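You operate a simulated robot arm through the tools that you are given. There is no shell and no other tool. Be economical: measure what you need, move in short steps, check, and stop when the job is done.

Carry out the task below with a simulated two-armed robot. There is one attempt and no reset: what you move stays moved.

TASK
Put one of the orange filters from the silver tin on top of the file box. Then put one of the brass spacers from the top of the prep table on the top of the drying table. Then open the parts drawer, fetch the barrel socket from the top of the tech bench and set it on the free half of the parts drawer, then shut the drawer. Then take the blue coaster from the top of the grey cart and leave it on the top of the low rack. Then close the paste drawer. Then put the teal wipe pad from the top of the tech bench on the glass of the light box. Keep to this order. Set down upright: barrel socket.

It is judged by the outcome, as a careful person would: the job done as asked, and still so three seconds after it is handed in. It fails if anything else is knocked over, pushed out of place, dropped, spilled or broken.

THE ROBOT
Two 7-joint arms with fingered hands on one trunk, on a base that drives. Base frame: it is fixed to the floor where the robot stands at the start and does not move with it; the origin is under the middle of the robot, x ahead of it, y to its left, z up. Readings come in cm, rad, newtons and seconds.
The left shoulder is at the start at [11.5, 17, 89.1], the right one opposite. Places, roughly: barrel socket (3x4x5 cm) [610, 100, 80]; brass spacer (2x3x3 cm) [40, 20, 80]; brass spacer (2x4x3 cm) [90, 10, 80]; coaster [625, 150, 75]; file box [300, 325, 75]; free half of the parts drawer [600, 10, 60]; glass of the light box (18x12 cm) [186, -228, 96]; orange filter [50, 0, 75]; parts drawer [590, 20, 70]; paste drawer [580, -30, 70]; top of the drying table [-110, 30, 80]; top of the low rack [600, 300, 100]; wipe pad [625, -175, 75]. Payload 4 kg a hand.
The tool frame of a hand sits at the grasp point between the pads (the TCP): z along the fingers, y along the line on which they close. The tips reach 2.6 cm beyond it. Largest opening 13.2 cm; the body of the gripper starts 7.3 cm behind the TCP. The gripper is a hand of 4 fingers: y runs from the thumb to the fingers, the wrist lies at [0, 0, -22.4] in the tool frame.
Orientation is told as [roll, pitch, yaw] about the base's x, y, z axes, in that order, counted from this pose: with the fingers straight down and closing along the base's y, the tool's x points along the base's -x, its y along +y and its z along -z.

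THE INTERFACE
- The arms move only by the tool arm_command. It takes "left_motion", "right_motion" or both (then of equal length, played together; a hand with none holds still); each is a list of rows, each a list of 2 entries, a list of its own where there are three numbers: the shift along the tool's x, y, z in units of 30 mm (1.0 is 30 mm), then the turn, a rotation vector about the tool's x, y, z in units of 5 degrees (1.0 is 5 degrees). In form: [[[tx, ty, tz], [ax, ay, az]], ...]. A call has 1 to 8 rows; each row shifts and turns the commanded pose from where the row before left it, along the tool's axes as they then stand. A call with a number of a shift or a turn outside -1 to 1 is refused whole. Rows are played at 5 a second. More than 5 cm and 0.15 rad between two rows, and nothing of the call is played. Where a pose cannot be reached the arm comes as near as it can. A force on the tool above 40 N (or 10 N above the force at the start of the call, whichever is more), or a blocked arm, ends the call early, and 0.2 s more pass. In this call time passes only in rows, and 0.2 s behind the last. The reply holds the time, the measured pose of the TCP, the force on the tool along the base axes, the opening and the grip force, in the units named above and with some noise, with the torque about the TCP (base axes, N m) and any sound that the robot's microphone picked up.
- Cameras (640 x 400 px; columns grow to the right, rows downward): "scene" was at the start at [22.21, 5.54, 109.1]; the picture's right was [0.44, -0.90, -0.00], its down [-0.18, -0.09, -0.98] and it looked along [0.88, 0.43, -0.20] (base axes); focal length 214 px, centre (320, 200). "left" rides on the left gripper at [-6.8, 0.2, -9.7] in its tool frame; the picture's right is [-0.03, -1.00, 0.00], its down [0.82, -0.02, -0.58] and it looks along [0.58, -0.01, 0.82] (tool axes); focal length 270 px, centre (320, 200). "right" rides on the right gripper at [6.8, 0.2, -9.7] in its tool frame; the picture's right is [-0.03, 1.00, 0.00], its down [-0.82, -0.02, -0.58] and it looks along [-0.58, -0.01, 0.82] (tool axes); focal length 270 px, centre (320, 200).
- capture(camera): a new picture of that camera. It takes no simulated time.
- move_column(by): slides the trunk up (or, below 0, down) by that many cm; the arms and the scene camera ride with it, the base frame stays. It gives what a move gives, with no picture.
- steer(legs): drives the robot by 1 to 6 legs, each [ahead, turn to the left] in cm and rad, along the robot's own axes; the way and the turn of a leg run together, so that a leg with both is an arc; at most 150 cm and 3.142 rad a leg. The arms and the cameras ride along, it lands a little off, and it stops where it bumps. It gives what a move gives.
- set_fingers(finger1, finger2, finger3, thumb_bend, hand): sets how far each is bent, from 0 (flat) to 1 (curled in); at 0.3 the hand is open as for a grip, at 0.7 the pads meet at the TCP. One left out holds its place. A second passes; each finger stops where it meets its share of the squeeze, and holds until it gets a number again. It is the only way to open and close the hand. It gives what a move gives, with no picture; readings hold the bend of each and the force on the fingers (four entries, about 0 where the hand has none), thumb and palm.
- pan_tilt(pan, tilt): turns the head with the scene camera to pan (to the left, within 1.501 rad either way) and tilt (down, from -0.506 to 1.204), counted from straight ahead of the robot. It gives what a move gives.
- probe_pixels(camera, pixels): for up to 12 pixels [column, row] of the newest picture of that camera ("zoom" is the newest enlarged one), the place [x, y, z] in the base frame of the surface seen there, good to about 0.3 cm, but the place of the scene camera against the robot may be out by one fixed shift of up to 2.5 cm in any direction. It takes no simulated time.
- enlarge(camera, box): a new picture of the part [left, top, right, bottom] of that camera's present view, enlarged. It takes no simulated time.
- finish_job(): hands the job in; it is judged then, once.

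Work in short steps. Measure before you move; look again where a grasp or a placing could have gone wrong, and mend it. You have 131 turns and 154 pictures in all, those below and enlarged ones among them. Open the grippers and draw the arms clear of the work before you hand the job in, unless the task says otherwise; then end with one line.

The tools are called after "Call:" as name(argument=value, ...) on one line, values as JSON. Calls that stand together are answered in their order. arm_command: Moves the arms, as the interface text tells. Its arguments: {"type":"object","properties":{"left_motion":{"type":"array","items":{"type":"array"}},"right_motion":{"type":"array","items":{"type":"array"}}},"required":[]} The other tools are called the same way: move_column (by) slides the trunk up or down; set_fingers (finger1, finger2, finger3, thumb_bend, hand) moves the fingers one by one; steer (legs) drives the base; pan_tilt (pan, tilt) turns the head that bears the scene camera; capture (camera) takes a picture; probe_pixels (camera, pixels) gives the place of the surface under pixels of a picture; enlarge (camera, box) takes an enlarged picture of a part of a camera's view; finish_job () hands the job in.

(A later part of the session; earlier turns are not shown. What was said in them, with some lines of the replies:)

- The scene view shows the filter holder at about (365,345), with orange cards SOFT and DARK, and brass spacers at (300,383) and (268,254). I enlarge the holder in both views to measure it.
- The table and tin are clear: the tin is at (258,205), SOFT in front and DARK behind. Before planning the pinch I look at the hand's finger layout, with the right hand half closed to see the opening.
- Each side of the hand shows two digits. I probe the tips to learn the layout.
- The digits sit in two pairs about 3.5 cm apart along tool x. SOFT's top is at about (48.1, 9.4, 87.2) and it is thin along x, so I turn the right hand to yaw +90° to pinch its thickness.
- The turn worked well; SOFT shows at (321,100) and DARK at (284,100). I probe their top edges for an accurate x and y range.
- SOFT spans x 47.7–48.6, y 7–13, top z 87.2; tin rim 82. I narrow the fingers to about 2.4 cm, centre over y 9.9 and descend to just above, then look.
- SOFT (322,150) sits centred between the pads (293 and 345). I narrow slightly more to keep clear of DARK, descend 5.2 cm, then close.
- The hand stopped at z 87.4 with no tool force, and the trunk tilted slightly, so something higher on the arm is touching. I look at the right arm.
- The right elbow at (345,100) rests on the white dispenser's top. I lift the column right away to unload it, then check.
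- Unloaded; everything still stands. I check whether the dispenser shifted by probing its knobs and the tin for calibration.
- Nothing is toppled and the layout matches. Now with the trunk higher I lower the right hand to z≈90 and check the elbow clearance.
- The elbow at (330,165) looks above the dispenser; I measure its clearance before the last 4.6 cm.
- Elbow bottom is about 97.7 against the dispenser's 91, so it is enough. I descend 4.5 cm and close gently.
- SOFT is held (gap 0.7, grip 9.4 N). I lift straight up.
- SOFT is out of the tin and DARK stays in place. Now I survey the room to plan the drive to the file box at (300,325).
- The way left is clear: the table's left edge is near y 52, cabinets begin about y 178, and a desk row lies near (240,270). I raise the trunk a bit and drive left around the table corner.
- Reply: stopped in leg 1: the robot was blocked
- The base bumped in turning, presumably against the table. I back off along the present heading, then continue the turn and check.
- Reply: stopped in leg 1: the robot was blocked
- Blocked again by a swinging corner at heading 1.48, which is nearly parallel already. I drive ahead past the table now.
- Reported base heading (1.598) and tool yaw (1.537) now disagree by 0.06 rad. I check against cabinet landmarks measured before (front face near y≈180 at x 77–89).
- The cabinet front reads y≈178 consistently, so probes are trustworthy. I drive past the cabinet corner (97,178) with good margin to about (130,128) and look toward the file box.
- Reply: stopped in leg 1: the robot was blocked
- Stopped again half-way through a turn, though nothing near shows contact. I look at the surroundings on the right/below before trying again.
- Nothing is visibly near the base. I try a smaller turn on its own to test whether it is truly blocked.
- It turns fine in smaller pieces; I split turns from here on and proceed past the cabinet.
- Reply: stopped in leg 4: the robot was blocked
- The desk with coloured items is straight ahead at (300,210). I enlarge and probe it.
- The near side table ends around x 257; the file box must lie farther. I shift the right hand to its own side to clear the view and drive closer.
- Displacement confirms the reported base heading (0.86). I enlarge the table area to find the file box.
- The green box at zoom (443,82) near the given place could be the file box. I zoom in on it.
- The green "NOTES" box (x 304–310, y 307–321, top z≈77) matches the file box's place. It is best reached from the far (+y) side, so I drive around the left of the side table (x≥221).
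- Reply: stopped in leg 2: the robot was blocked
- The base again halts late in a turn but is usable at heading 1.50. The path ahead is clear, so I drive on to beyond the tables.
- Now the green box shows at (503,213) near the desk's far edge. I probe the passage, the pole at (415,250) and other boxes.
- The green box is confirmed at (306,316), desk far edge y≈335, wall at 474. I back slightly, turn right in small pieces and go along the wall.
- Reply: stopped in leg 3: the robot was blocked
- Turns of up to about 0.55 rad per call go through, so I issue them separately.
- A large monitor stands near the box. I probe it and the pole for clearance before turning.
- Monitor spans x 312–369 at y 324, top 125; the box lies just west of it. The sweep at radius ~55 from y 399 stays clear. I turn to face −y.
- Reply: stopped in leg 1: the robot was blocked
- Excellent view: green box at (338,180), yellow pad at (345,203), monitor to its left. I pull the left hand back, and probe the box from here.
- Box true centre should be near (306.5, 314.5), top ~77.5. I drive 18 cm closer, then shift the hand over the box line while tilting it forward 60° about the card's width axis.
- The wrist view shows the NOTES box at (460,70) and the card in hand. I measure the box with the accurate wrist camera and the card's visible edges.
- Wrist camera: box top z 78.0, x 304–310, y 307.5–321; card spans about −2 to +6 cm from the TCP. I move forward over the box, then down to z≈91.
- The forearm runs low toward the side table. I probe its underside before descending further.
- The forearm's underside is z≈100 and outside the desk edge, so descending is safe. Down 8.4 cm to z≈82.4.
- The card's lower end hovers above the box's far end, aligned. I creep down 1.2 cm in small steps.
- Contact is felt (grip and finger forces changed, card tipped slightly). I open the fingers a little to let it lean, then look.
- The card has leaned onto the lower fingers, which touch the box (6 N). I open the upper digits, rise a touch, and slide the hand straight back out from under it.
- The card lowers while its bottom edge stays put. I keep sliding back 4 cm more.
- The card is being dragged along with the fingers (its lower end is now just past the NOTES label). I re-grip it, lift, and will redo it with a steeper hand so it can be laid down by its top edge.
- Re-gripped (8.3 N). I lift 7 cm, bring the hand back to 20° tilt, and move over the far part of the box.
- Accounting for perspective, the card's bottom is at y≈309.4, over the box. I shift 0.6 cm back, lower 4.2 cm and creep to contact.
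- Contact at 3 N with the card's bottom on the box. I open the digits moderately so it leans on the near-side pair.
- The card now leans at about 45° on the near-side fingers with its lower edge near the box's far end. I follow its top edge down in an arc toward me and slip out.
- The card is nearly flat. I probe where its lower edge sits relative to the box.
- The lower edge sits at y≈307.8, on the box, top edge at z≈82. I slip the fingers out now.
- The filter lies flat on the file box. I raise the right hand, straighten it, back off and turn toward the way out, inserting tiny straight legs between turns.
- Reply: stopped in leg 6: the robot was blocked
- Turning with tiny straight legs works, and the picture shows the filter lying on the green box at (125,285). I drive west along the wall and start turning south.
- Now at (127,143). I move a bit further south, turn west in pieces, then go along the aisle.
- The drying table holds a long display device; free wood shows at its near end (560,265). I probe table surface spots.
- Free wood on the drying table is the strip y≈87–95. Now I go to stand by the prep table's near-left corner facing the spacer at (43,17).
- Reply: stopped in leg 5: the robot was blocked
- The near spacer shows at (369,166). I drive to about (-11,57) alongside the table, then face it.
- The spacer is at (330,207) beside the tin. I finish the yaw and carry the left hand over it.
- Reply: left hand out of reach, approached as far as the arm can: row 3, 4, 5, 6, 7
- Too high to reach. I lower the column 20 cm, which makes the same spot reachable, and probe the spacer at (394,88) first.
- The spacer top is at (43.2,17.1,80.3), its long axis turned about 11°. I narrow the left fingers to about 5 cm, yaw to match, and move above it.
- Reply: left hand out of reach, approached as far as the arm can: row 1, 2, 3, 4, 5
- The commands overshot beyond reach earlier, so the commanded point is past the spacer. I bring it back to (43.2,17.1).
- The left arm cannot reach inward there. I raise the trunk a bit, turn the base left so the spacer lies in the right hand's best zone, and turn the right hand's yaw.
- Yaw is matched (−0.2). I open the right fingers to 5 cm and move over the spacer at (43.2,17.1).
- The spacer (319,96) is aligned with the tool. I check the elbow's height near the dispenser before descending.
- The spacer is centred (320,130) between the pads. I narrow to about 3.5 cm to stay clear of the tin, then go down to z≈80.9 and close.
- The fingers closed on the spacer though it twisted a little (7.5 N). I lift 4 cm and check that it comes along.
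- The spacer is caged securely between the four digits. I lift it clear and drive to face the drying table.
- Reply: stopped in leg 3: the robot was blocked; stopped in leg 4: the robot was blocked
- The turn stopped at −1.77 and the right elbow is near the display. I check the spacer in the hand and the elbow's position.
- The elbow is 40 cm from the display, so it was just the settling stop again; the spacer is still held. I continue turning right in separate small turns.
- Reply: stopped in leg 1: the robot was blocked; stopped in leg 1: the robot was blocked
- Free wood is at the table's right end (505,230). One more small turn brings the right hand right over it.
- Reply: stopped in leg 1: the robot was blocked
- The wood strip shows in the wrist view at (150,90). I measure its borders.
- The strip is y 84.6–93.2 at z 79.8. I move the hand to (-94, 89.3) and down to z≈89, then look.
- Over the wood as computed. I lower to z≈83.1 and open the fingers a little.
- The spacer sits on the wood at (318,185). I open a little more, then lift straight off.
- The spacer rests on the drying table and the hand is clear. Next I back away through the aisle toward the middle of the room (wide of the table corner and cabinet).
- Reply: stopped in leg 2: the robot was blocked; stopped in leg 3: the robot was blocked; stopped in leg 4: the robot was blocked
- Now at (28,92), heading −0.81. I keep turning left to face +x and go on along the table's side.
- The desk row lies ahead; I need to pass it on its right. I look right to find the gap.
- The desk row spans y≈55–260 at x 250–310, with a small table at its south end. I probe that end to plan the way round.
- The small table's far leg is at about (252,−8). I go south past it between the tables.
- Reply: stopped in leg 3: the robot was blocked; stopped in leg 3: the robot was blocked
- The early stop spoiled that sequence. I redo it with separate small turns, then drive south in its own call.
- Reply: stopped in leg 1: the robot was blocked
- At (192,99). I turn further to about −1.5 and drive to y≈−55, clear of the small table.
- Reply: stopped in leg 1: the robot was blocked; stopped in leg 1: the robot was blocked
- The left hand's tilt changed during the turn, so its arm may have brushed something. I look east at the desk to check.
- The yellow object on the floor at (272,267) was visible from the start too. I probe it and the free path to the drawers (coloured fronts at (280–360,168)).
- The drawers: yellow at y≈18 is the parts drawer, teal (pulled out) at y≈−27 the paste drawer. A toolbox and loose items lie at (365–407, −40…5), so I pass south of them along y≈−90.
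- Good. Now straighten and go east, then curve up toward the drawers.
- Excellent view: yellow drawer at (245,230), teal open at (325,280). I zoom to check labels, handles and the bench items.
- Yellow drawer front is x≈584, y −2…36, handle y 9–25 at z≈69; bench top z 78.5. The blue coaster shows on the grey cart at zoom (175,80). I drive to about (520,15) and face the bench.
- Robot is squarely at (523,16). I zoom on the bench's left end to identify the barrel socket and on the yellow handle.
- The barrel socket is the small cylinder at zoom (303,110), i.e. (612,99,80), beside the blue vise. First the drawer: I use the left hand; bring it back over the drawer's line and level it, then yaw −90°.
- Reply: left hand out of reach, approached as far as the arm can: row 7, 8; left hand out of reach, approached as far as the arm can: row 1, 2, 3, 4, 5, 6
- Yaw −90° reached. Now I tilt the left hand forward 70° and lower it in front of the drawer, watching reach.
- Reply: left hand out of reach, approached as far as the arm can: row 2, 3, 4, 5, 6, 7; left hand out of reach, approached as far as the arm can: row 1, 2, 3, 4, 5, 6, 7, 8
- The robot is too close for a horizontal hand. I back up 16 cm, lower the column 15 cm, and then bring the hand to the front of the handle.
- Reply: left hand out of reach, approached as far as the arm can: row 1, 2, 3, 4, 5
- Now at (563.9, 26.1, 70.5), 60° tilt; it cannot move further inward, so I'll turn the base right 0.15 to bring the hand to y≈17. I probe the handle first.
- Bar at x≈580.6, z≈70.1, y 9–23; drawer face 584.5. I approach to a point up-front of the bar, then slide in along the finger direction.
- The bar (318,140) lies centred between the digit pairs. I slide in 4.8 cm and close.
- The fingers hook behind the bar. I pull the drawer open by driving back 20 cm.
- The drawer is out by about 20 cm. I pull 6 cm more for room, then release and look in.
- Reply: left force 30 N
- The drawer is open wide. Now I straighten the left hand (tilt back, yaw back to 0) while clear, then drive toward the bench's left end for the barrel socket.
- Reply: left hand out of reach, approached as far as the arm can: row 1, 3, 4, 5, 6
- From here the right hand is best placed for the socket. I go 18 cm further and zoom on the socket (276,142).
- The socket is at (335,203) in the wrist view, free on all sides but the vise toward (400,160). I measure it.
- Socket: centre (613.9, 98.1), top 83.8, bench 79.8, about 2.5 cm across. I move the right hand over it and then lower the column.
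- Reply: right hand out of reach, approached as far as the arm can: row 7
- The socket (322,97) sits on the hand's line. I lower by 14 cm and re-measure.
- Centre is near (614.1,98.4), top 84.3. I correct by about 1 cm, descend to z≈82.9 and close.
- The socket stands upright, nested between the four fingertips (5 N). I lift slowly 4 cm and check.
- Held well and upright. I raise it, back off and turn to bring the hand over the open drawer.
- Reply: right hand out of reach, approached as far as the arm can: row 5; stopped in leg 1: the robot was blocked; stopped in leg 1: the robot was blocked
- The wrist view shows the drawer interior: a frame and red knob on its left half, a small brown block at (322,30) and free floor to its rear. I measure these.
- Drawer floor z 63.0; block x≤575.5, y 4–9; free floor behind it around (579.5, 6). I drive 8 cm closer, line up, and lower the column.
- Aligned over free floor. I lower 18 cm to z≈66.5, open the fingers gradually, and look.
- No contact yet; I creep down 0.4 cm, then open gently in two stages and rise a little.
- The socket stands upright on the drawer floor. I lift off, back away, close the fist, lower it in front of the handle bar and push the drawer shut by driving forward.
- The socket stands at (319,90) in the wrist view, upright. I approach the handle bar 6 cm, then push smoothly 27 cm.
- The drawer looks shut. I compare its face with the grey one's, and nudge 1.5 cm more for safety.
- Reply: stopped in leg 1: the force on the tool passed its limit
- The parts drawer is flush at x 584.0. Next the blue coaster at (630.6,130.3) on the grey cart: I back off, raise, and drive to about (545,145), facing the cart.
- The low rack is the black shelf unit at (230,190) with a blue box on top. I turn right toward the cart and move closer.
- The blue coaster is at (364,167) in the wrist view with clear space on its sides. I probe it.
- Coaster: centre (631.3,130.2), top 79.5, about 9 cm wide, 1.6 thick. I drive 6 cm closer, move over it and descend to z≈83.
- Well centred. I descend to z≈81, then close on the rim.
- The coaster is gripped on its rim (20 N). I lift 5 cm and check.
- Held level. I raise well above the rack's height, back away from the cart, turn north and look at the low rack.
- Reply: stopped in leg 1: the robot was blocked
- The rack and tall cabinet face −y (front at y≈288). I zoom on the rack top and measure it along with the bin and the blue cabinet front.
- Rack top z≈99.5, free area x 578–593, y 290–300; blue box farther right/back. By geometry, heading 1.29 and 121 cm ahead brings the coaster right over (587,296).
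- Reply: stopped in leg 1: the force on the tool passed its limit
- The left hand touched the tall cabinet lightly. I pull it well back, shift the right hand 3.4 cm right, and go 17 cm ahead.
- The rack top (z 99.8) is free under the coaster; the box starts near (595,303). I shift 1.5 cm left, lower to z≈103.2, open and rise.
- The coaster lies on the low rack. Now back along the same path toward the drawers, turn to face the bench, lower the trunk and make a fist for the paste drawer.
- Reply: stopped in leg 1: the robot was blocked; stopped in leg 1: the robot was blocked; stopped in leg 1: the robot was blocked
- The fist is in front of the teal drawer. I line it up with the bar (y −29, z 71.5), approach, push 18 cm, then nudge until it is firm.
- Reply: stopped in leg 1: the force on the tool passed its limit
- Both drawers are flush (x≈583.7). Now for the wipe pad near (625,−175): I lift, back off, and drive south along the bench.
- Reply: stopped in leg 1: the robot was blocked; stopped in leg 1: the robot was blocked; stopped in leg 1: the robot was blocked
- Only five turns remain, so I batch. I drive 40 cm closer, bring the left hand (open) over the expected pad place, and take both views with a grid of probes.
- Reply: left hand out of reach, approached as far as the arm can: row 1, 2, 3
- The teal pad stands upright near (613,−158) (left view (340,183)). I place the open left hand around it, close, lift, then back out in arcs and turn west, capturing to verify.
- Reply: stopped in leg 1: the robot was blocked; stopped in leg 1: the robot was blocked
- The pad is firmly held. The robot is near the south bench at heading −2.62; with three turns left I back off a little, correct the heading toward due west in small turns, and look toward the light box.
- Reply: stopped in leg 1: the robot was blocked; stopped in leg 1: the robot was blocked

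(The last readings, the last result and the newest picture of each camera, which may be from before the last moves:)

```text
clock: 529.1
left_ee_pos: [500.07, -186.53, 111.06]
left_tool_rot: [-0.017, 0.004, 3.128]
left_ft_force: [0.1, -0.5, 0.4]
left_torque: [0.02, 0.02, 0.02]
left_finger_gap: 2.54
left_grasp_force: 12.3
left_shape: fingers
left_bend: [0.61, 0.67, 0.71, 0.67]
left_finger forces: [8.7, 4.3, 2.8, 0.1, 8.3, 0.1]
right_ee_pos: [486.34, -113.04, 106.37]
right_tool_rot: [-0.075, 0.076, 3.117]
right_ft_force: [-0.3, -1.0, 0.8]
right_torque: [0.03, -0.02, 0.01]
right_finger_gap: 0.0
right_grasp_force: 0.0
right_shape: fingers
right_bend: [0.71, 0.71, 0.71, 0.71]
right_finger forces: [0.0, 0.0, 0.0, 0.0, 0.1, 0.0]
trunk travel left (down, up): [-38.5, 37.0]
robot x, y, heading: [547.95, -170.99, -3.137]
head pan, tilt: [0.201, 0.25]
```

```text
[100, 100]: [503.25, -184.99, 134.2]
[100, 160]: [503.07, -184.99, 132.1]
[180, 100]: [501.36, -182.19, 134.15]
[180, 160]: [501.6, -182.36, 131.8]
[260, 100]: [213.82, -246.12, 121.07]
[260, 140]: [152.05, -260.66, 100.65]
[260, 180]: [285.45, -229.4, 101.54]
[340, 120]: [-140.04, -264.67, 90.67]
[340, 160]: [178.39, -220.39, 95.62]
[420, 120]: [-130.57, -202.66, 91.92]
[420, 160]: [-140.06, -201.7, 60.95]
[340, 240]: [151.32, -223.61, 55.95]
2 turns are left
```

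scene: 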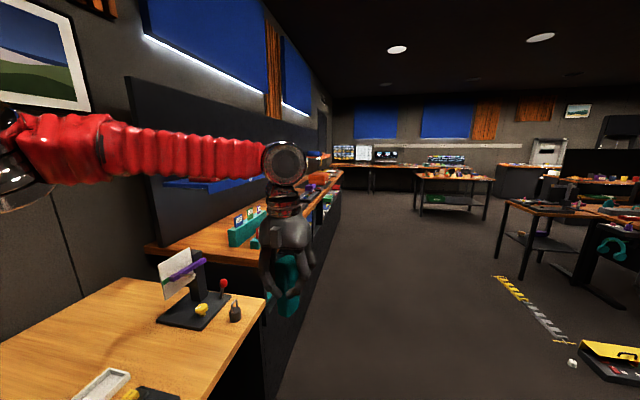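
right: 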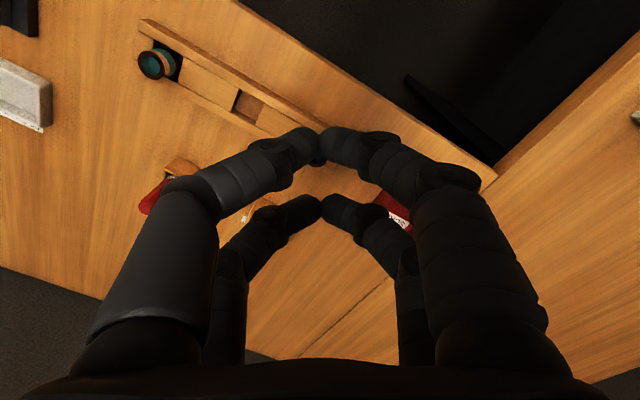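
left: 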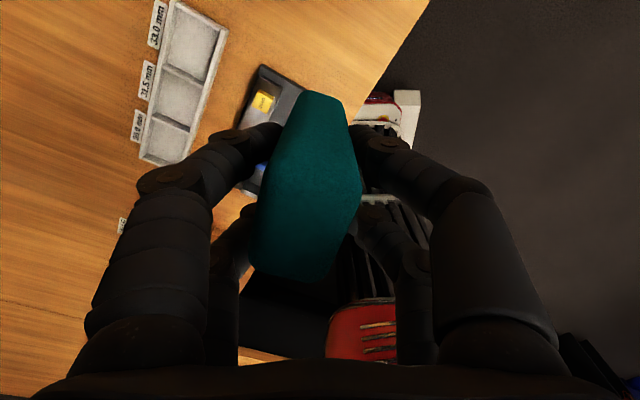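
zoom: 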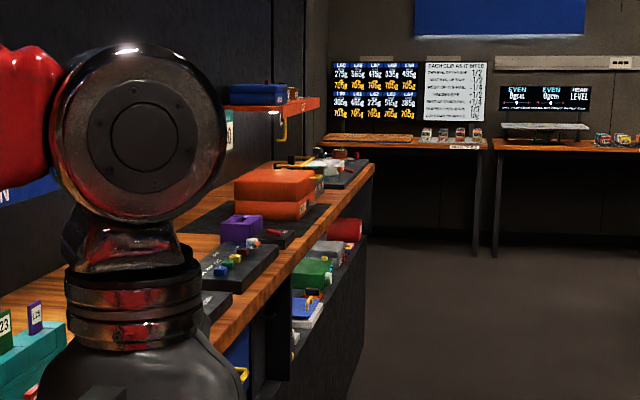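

Heading is due west at (548,−171) with a clear aisle. I raise the trunk 10 cm, drive straight 325 cm, turn left toward the light box, and take views with probe grids.

Call:
move_column(by=10)

Call:
steer(legs=[[120, 0]])

Call:
steer(legs=[[120, 0]])

Call:
steer(legs=[[85, 0]])

Call:
steer(legs=[[0, 0.34]])

Call:
steer(legs=[[2, 0]])

Call:
steer(legs=[[0, 0.34]])

Call:
capture(camera="left")

Call:
probe_pixels(camera="left", pixels=[[100, 20], [180, 20], [260, 20], [340, 20], [420, 20], [500, 20], [180, 70], [260, 70], [380, 70], [460, 70], [460, 140], [120, 100]])

Call:
pan_tilt(pan=0.3, tilt=0.65)

Call:
capture(camera="scene")

Call:
probe_pixels(camera="scene", pixels=[[260, 140], [320, 140], [380, 140], [440, 140], [260, 190], [320, 190], [380, 190], [440, 190], [260, 240], [320, 240], [380, 240], [440, 240]])

```text
clock: 530.4
left_ee_pos: [499.89, -186.7, 121.08]
left_tool_rot: [-0.018, 0.007, 3.13]
left_ft_force: [-0.3, 0.2, -0.2]
left_torque: [-0.04, -0.01, -0.01]
left_finger_gap: 2.52
left_grasp_force: 11.8
left_shape: fingers
left_bend: [0.61, 0.67, 0.71, 0.67]
left_finger forces: [8.7, 4.0, 3.0, 0.0, 8.4, 0.1]
right_ee_pos: [487.1, -113.06, 118.98]
right_tool_rot: [-0.075, 0.03, 3.117]
right_ft_force: [0.0, 0.3, -0.8]
right_torque: [0.01, -0.05, 0.0]
right_finger_gap: 0.01
right_grasp_force: 0.0
right_shape: fingers
right_bend: [0.71, 0.71, 0.71, 0.71]
right_finger forces: [0.0, 0.1, 0.1, 0.0, 0.0, 0.0]
trunk travel left (down, up): [-48.5, 27.0]
robot x, y, heading: [547.6, -170.93, -3.137]
head pan, tilt: [0.201, 0.25]
```

```text
clock: 536.5
left_ee_pos: [379.61, -187.27, 121.1]
left_tool_rot: [-0.018, 0.006, 3.131]
left_ft_force: [0.5, 0.6, 1.7]
left_torque: [0.0, -0.02, -0.02]
left_finger_gap: 2.54
left_grasp_force: 12.4
left_shape: fingers
left_bend: [0.61, 0.67, 0.71, 0.67]
left_finger forces: [8.7, 4.1, 2.9, 0.0, 8.4, 0.0]
right_ee_pos: [366.6, -113.71, 118.92]
right_tool_rot: [-0.075, 0.028, 3.119]
right_ft_force: [-0.1, 0.3, -0.1]
right_torque: [-0.05, -0.03, 0.01]
right_finger_gap: 0.0
right_grasp_force: 0.1
right_shape: fingers
right_bend: [0.71, 0.71, 0.71, 0.71]
right_finger forces: [0.1, 0.1, 0.0, 0.1, 0.1, 0.1]
trunk travel left (down, up): [-48.5, 27.0]
robot x, y, heading: [427.14, -171.65, -3.137]
head pan, tilt: [0.201, 0.25]
```

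```text
clock: 542.6
left_ee_pos: [260.15, -185.25, 121.1]
left_tool_rot: [-0.017, 0.007, 3.105]
left_ft_force: [0.8, -0.4, -0.1]
left_torque: [0.03, -0.03, -0.01]
left_finger_gap: 2.55
left_grasp_force: 11.7
left_shape: fingers
left_bend: [0.61, 0.67, 0.71, 0.67]
left_finger forces: [8.7, 3.9, 2.9, 0.0, 8.3, 0.0]
right_ee_pos: [249.2, -111.31, 119.05]
right_tool_rot: [-0.076, 0.03, 3.094]
right_ft_force: [-0.1, -0.5, 0.4]
right_torque: [0.02, -0.03, -0.05]
right_finger_gap: 0.0
right_grasp_force: 0.0
right_shape: fingers
right_bend: [0.71, 0.71, 0.71, 0.71]
right_finger forces: [0.0, 0.0, 0.0, 0.0, 0.1, 0.1]
trunk travel left (down, up): [-48.5, 27.0]
robot x, y, heading: [307.98, -170.76, 3.12]
head pan, tilt: [0.201, 0.25]
```

```text
clock: 547.0
left_ee_pos: [177.38, -184.36, 121.2]
left_tool_rot: [-0.016, 0.008, 3.111]
left_ft_force: [0.1, -0.8, -1.5]
left_torque: [-0.02, 0.0, 0.0]
left_finger_gap: 2.54
left_grasp_force: 12.1
left_shape: fingers
left_bend: [0.61, 0.67, 0.71, 0.67]
left_finger forces: [8.6, 3.9, 2.8, 0.0, 8.2, 0.1]
right_ee_pos: [165.91, -110.53, 119.09]
right_tool_rot: [-0.075, 0.031, 3.099]
right_ft_force: [-0.6, 0.4, 0.0]
right_torque: [-0.01, -0.03, -0.03]
right_finger_gap: 0.0
right_grasp_force: 0.0
right_shape: fingers
right_bend: [0.71, 0.71, 0.71, 0.71]
right_finger forces: [0.0, 0.0, 0.1, 0.0, 0.0, 0.0]
trunk travel left (down, up): [-48.5, 27.0]
robot x, y, heading: [225.45, -169.48, 3.134]
head pan, tilt: [0.201, 0.25]
```

```text
clock: 548.3
left_ee_pos: [182.93, -196.3, 121.21]
left_tool_rot: [-0.018, 0.005, -2.9]
left_ft_force: [0.4, 0.1, -0.7]
left_torque: [0.03, -0.03, 0.02]
left_finger_gap: 2.54
left_grasp_force: 12.5
left_shape: fingers
left_bend: [0.61, 0.67, 0.71, 0.67]
left_finger forces: [8.7, 4.0, 2.9, 0.0, 8.4, 0.1]
right_ee_pos: [152.33, -128.34, 119.16]
right_tool_rot: [-0.072, 0.032, -2.917]
right_ft_force: [-0.4, -1.4, -0.9]
right_torque: [0.08, 0.02, 0.01]
right_finger_gap: 0.02
right_grasp_force: 0.1
right_shape: fingers
right_bend: [0.71, 0.71, 0.71, 0.71]
right_finger forces: [0.1, 0.1, 0.0, 0.0, 0.0, 0.0]
trunk travel left (down, up): [-48.5, 27.0]
robot x, y, heading: [225.29, -168.07, -2.878]
head pan, tilt: [0.201, 0.25]
stopped in leg 1: the robot was blocked; the commanded pose is now the measured one
```

```text
clock: 549.1
left_ee_pos: [180.98, -196.9, 121.17]
left_tool_rot: [-0.02, 0.007, -2.902]
left_ft_force: [-0.7, -0.2, -0.8]
left_torque: [0.04, -0.06, 0.0]
left_finger_gap: 2.55
left_grasp_force: 11.4
left_shape: fingers
left_bend: [0.61, 0.67, 0.71, 0.67]
left_finger forces: [8.8, 3.9, 2.9, 0.0, 8.4, 0.0]
right_ee_pos: [150.23, -128.65, 118.95]
right_tool_rot: [-0.075, 0.036, -2.918]
right_ft_force: [-0.7, -0.4, -0.2]
right_torque: [0.03, -0.04, 0.01]
right_finger_gap: 0.0
right_grasp_force: 0.0
right_shape: fingers
right_bend: [0.71, 0.71, 0.71, 0.71]
right_finger forces: [0.0, 0.0, 0.0, 0.0, 0.1, 0.0]
trunk travel left (down, up): [-48.5, 27.0]
robot x, y, heading: [222.88, -169.06, -2.881]
head pan, tilt: [0.201, 0.25]
```

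```text
clock: 550.5
left_ee_pos: [190.83, -207.47, 121.42]
left_tool_rot: [-0.02, 0.007, -2.61]
left_ft_force: [-0.3, 0.6, -0.8]
left_torque: [0.01, 0.02, 0.02]
left_finger_gap: 2.55
left_grasp_force: 12.1
left_shape: fingers
left_bend: [0.61, 0.67, 0.71, 0.67]
left_finger forces: [8.8, 3.7, 2.8, 0.1, 8.3, 0.0]
right_ee_pos: [141.97, -150.72, 119.26]
right_tool_rot: [-0.074, 0.034, -2.632]
right_ft_force: [-0.1, -0.2, -1.2]
right_torque: [0.07, 0.02, -0.01]
right_finger_gap: 0.01
right_grasp_force: 0.0
right_shape: fingers
right_bend: [0.71, 0.71, 0.71, 0.71]
right_finger forces: [0.0, 0.0, 0.0, 0.0, 0.0, 0.0]
trunk travel left (down, up): [-48.5, 27.0]
robot x, y, heading: [222.34, -167.09, -2.581]
head pan, tilt: [0.201, 0.25]
stopped in leg 1: the robot was blocked; the commanded pose is now the measured one
```

```text
6 pictures are left
```

left: 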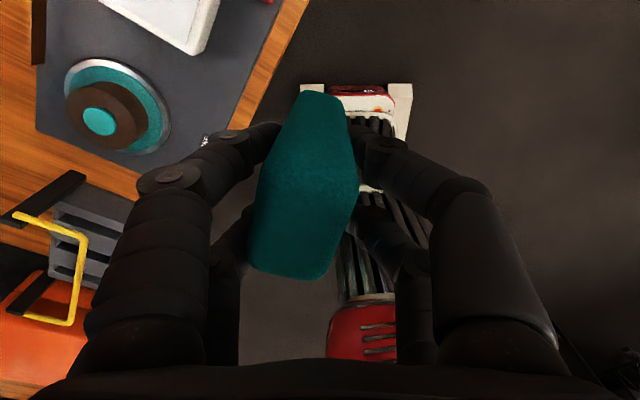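

```text
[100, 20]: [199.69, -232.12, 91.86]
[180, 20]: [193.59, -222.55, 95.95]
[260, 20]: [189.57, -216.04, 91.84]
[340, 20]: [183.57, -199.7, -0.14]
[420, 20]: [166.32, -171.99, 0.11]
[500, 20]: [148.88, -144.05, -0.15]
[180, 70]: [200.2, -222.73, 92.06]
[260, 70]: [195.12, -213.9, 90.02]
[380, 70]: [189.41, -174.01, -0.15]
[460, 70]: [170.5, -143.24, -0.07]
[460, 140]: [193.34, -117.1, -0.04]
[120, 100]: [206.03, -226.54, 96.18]
```

```text
clock: 551.4
left_ee_pos: [190.76, -207.4, 121.38]
left_tool_rot: [-0.018, 0.006, -2.609]
left_ft_force: [-0.2, -0.2, -0.4]
left_torque: [-0.01, -0.01, 0.03]
left_finger_gap: 2.53
left_grasp_force: 11.3
left_shape: fingers
left_bend: [0.61, 0.67, 0.71, 0.67]
left_finger forces: [8.7, 3.7, 2.8, 0.0, 8.3, 0.0]
right_ee_pos: [141.84, -150.65, 119.18]
right_tool_rot: [-0.073, 0.037, -2.633]
right_ft_force: [-0.2, -0.2, 0.0]
right_torque: [0.01, 0.03, 0.02]
right_finger_gap: 0.01
right_grasp_force: 0.1
right_shape: fingers
right_bend: [0.71, 0.71, 0.71, 0.71]
right_finger forces: [0.0, 0.0, 0.0, 0.1, 0.0, 0.0]
trunk travel left (down, up): [-48.5, 27.0]
robot x, y, heading: [222.05, -166.98, -2.583]
head pan, tilt: [0.3, 0.649]
```

```text
5 pictures are left
```

scene: 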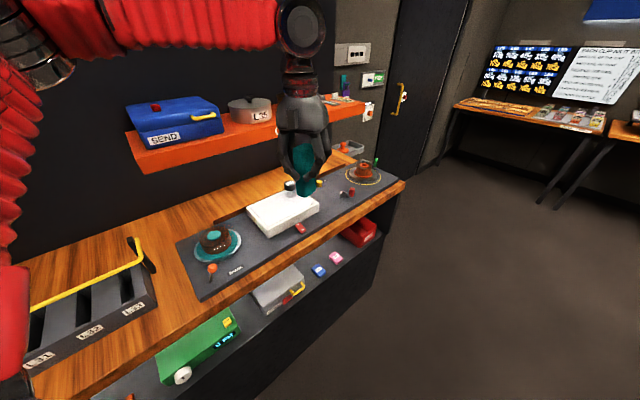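

```text
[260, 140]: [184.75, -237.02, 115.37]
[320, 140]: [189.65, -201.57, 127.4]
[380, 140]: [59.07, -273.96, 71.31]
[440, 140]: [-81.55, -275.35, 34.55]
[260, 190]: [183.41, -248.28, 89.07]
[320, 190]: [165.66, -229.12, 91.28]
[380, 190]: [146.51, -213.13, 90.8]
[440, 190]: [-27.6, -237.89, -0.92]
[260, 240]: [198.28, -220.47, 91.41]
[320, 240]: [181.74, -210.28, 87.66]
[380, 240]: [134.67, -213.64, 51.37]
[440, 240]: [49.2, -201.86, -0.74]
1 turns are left
```

The white glass shows at (283,210), z≈96, the shelf edge behind at y≈−237. Final turn: I move 6 cm closer, carry the pad over (187,−226), lower it to the glass, release, rise, back away, open both hands, and hand in.

Call:
steer(legs=[[6, 0]])

Call:
arm_command(left_motion=[[[-0.444, 0.904, 0], [0, 0, 0]], [[-0.444, 0.904, 0], [0, 0, 0]], [[-0.444, 0.904, 0], [0, 0, 0]], [[-0.444, 0.904, 0], [0, 0, 0]], [[-0.444, 0.904, 0], [0, 0, 0]]])

Call:
arm_command(left_motion=[[[0, 0, 0.94], [0, 0, 0]], [[0, 0, 0.94], [0, 0, 0]], [[0, 0, 0.94], [0, 0, 0]], [[0, 0, 0.94], [0, 0, 0]], [[0, 0, 0.94], [0, 0, 0]], [[0, 0, 0.93], [0, 0, 0]]])

Call:
arm_command(left_motion=[[[0, 0, 0.05], [0, 0, 0]], [[0, 0, 0.05], [0, 0, 0]], [[0, 0, 0.05], [0, 0, 0]]])

Call:
set_fingers(hand="left", finger1=0.59, finger2=0.59, finger3=0.59, thumb_bend=0.59)

Call:
set_fingers(hand="left", finger1=0.5, finger2=0.5, finger3=0.5, thumb_bend=0.5)

Call:
arm_command(left_motion=[[[0, 0, -0.5], [0, 0, 0]], [[0, 0, -0.8], [0, 0, 0]], [[0, 0, -1], [0, 0, 0]], [[0, 0, -1], [0, 0, 0]], [[0, 0, -1], [0, 0, 0]], [[0, 0, -1], [0, 0, 0]], [[0, 0, -1], [0, 0, 0]], [[0, 0, -1], [0, 0, 0]]])

Call:
steer(legs=[[-25, 0]])

Call:
set_fingers(hand="right", finger1=0.3, finger2=0.3, finger3=0.3, thumb_bend=0.3)

Call:
finish_job()

```text
clock: 552.3
left_ee_pos: [185.5, -210.7, 121.28]
left_tool_rot: [-0.017, 0.01, -2.608]
left_ft_force: [-0.4, 0.5, -1.4]
left_torque: [0.02, -0.06, 0.0]
left_finger_gap: 2.51
left_grasp_force: 12.0
left_shape: fingers
left_bend: [0.61, 0.67, 0.71, 0.67]
left_finger forces: [8.7, 3.6, 2.8, 0.1, 8.2, 0.0]
right_ee_pos: [136.62, -154.06, 119.09]
right_tool_rot: [-0.076, 0.038, -2.632]
right_ft_force: [-1.2, -1.1, 0.7]
right_torque: [0.04, -0.01, 0.01]
right_finger_gap: 0.01
right_grasp_force: 0.2
right_shape: fingers
right_bend: [0.71, 0.71, 0.71, 0.71]
right_finger forces: [0.0, 0.0, 0.0, 0.0, 0.0, 0.0]
trunk travel left (down, up): [-48.5, 27.0]
robot x, y, heading: [217.0, -170.5, -2.582]
head pan, tilt: [0.3, 0.649]
```

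```text
clock: 553.5
left_ee_pos: [186.92, -225.71, 121.19]
left_tool_rot: [-0.019, 0.008, -2.609]
left_ft_force: [0.1, -0.1, 0.4]
left_torque: [-0.01, 0.02, -0.04]
left_finger_gap: 2.52
left_grasp_force: 11.7
left_shape: fingers
left_bend: [0.61, 0.67, 0.71, 0.67]
left_finger forces: [8.8, 3.5, 2.9, 0.0, 8.0, 0.0]
right_ee_pos: [136.88, -153.99, 119.23]
right_tool_rot: [-0.074, 0.036, -2.632]
right_ft_force: [0.3, 0.2, 1.0]
right_torque: [0.02, 0.01, -0.02]
right_finger_gap: 0.0
right_grasp_force: 0.1
right_shape: fingers
right_bend: [0.71, 0.71, 0.71, 0.71]
right_finger forces: [0.1, 0.0, 0.0, 0.0, 0.0, 0.1]
trunk travel left (down, up): [-48.5, 27.0]
robot x, y, heading: [216.77, -170.47, -2.58]
head pan, tilt: [0.3, 0.649]
```

```text
clock: 554.9
left_ee_pos: [186.98, -225.2, 104.21]
left_tool_rot: [-0.017, 0.003, -2.608]
left_ft_force: [0.6, -0.1, 3.4]
left_torque: [-0.03, 0.01, 0.01]
left_finger_gap: 2.51
left_grasp_force: 13.2
left_shape: fingers
left_bend: [0.61, 0.68, 0.71, 0.67]
left_finger forces: [9.6, 4.2, 3.3, 0.0, 8.9, 0.0]
right_ee_pos: [136.81, -153.93, 119.25]
right_tool_rot: [-0.074, 0.035, -2.631]
right_ft_force: [-0.2, 0.9, 0.7]
right_torque: [0.01, 0.01, 0.03]
right_finger_gap: 0.0
right_grasp_force: 0.0
right_shape: fingers
right_bend: [0.71, 0.71, 0.71, 0.71]
right_finger forces: [0.1, 0.0, 0.1, 0.0, 0.0, 0.0]
trunk travel left (down, up): [-48.5, 27.0]
robot x, y, heading: [216.98, -170.17, -2.577]
head pan, tilt: [0.3, 0.649]
```

```text
clock: 555.7
left_ee_pos: [186.78, -225.04, 103.94]
left_tool_rot: [-0.019, 0.006, -2.609]
left_ft_force: [4.5, 4.9, 16.3]
left_torque: [-0.1, -0.02, -0.02]
left_finger_gap: 2.51
left_grasp_force: 16.0
left_shape: fingers
left_bend: [0.63, 0.69, 0.71, 0.67]
left_finger forces: [10.0, 6.3, 4.4, 0.0, 11.3, 0.0]
right_ee_pos: [137.0, -153.79, 119.34]
right_tool_rot: [-0.075, 0.035, -2.632]
right_ft_force: [-0.2, 0.1, 0.3]
right_torque: [0.0, 0.04, 0.03]
right_finger_gap: 0.0
right_grasp_force: 0.0
right_shape: fingers
right_bend: [0.71, 0.71, 0.71, 0.71]
right_finger forces: [0.0, 0.0, 0.0, 0.1, 0.0, 0.0]
trunk travel left (down, up): [-48.5, 27.0]
robot x, y, heading: [217.34, -170.37, -2.579]
head pan, tilt: [0.3, 0.649]
```

```text
clock: 556.7
left_ee_pos: [186.86, -225.23, 103.88]
left_tool_rot: [-0.017, 0.008, -2.608]
left_ft_force: [-0.1, -0.1, 0.7]
left_torque: [-0.01, 0.03, -0.02]
left_finger_gap: 3.6
left_grasp_force: 0.0
left_shape: fingers
left_bend: [0.59, 0.59, 0.59, 0.59]
left_finger forces: [0.0, 0.1, 0.0, 0.1, 0.0, 0.1]
right_ee_pos: [136.93, -153.91, 119.23]
right_tool_rot: [-0.073, 0.033, -2.631]
right_ft_force: [-1.3, 0.0, -0.4]
right_torque: [0.0, 0.02, -0.01]
right_finger_gap: 0.01
right_grasp_force: 0.1
right_shape: fingers
right_bend: [0.71, 0.71, 0.71, 0.71]
right_finger forces: [0.1, 0.1, 0.0, 0.1, 0.0, 0.1]
trunk travel left (down, up): [-48.5, 27.0]
robot x, y, heading: [217.2, -170.29, -2.583]
head pan, tilt: [0.3, 0.649]
```

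```text
clock: 557.7
left_ee_pos: [186.85, -225.22, 103.66]
left_tool_rot: [-0.017, 0.007, -2.609]
left_ft_force: [0.8, -0.3, 0.4]
left_torque: [0.02, 0.0, 0.01]
left_finger_gap: 6.52
left_grasp_force: 0.1
left_shape: fingers
left_bend: [0.5, 0.5, 0.5, 0.5]
left_finger forces: [0.0, 0.0, 0.0, 0.0, 0.0, 0.0]
right_ee_pos: [136.77, -154.12, 119.21]
right_tool_rot: [-0.074, 0.037, -2.631]
right_ft_force: [0.6, 0.2, 0.0]
right_torque: [0.01, -0.02, -0.01]
right_finger_gap: 0.01
right_grasp_force: 0.1
right_shape: fingers
right_bend: [0.71, 0.71, 0.71, 0.71]
right_finger forces: [0.0, 0.0, 0.1, 0.1, 0.1, 0.0]
trunk travel left (down, up): [-48.5, 27.0]
robot x, y, heading: [217.12, -170.2, -2.578]
head pan, tilt: [0.3, 0.649]
```

```text
clock: 559.5
left_ee_pos: [186.79, -225.6, 125.67]
left_tool_rot: [-0.017, 0.007, -2.607]
left_ft_force: [-0.1, 0.3, -0.4]
left_torque: [-0.04, -0.02, 0.05]
left_finger_gap: 6.55
left_grasp_force: 0.0
left_shape: fingers
left_bend: [0.5, 0.5, 0.5, 0.5]
left_finger forces: [0.0, 0.0, 0.0, 0.0, 0.0, 0.0]
right_ee_pos: [136.94, -153.82, 119.27]
right_tool_rot: [-0.073, 0.036, -2.632]
right_ft_force: [0.3, 0.3, -0.2]
right_torque: [0.01, -0.05, 0.04]
right_finger_gap: 0.01
right_grasp_force: 0.1
right_shape: fingers
right_bend: [0.71, 0.71, 0.71, 0.71]
right_finger forces: [0.0, 0.0, 0.0, 0.0, 0.0, 0.0]
trunk travel left (down, up): [-48.5, 27.0]
robot x, y, heading: [217.19, -170.58, -2.582]
head pan, tilt: [0.3, 0.649]
```

```text
clock: 561.4
left_ee_pos: [208.55, -211.95, 125.39]
left_tool_rot: [-0.017, 0.007, -2.609]
left_ft_force: [0.6, -0.2, 0.7]
left_torque: [0.01, 0.08, -0.02]
left_finger_gap: 6.54
left_grasp_force: 0.1
left_shape: fingers
left_bend: [0.5, 0.5, 0.5, 0.5]
left_finger forces: [0.0, 0.1, 0.1, 0.0, 0.0, 0.1]
right_ee_pos: [158.77, -140.24, 119.23]
right_tool_rot: [-0.074, 0.035, -2.633]
right_ft_force: [0.0, -0.3, 0.2]
right_torque: [0.01, 0.04, 0.0]
right_finger_gap: 0.0
right_grasp_force: 0.1
right_shape: fingers
right_bend: [0.71, 0.71, 0.71, 0.71]
right_finger forces: [0.0, 0.0, 0.0, 0.0, 0.1, 0.0]
trunk travel left (down, up): [-48.5, 27.0]
robot x, y, heading: [239.03, -156.54, -2.58]
head pan, tilt: [0.3, 0.649]
```

```text
clock: 562.4
left_ee_pos: [208.43, -212.03, 125.5]
left_tool_rot: [-0.018, 0.005, -2.609]
left_ft_force: [-0.2, 0.0, 0.0]
left_torque: [0.02, 0.0, -0.01]
left_finger_gap: 6.57
left_grasp_force: 0.1
left_shape: fingers
left_bend: [0.5, 0.5, 0.5, 0.5]
left_finger forces: [0.0, 0.1, 0.0, 0.0, 0.0, 0.0]
right_ee_pos: [158.55, -140.34, 119.27]
right_tool_rot: [-0.073, 0.036, -2.632]
right_ft_force: [0.6, 0.3, -0.4]
right_torque: [-0.02, 0.01, -0.01]
right_finger_gap: 13.24
right_grasp_force: 0.0
right_shape: fingers
right_bend: [0.3, 0.3, 0.3, 0.3]
right_finger forces: [0.0, 0.1, 0.0, 0.0, 0.0, 0.0]
trunk travel left (down, up): [-48.5, 27.0]
robot x, y, heading: [238.98, -156.63, -2.579]
head pan, tilt: [0.3, 0.649]
```

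```text
The job is handed in.
```

All six steps were done in the order asked and the job is handed in; I took no picture of the teal pad on the light-box glass after letting go, I took the green NOTES box to be the file box because it lies at the given spot, and early on my right elbow pressed on the white dispenser on the prep table, which stayed upright, though I could not rule out that it moved by about 1 cm.
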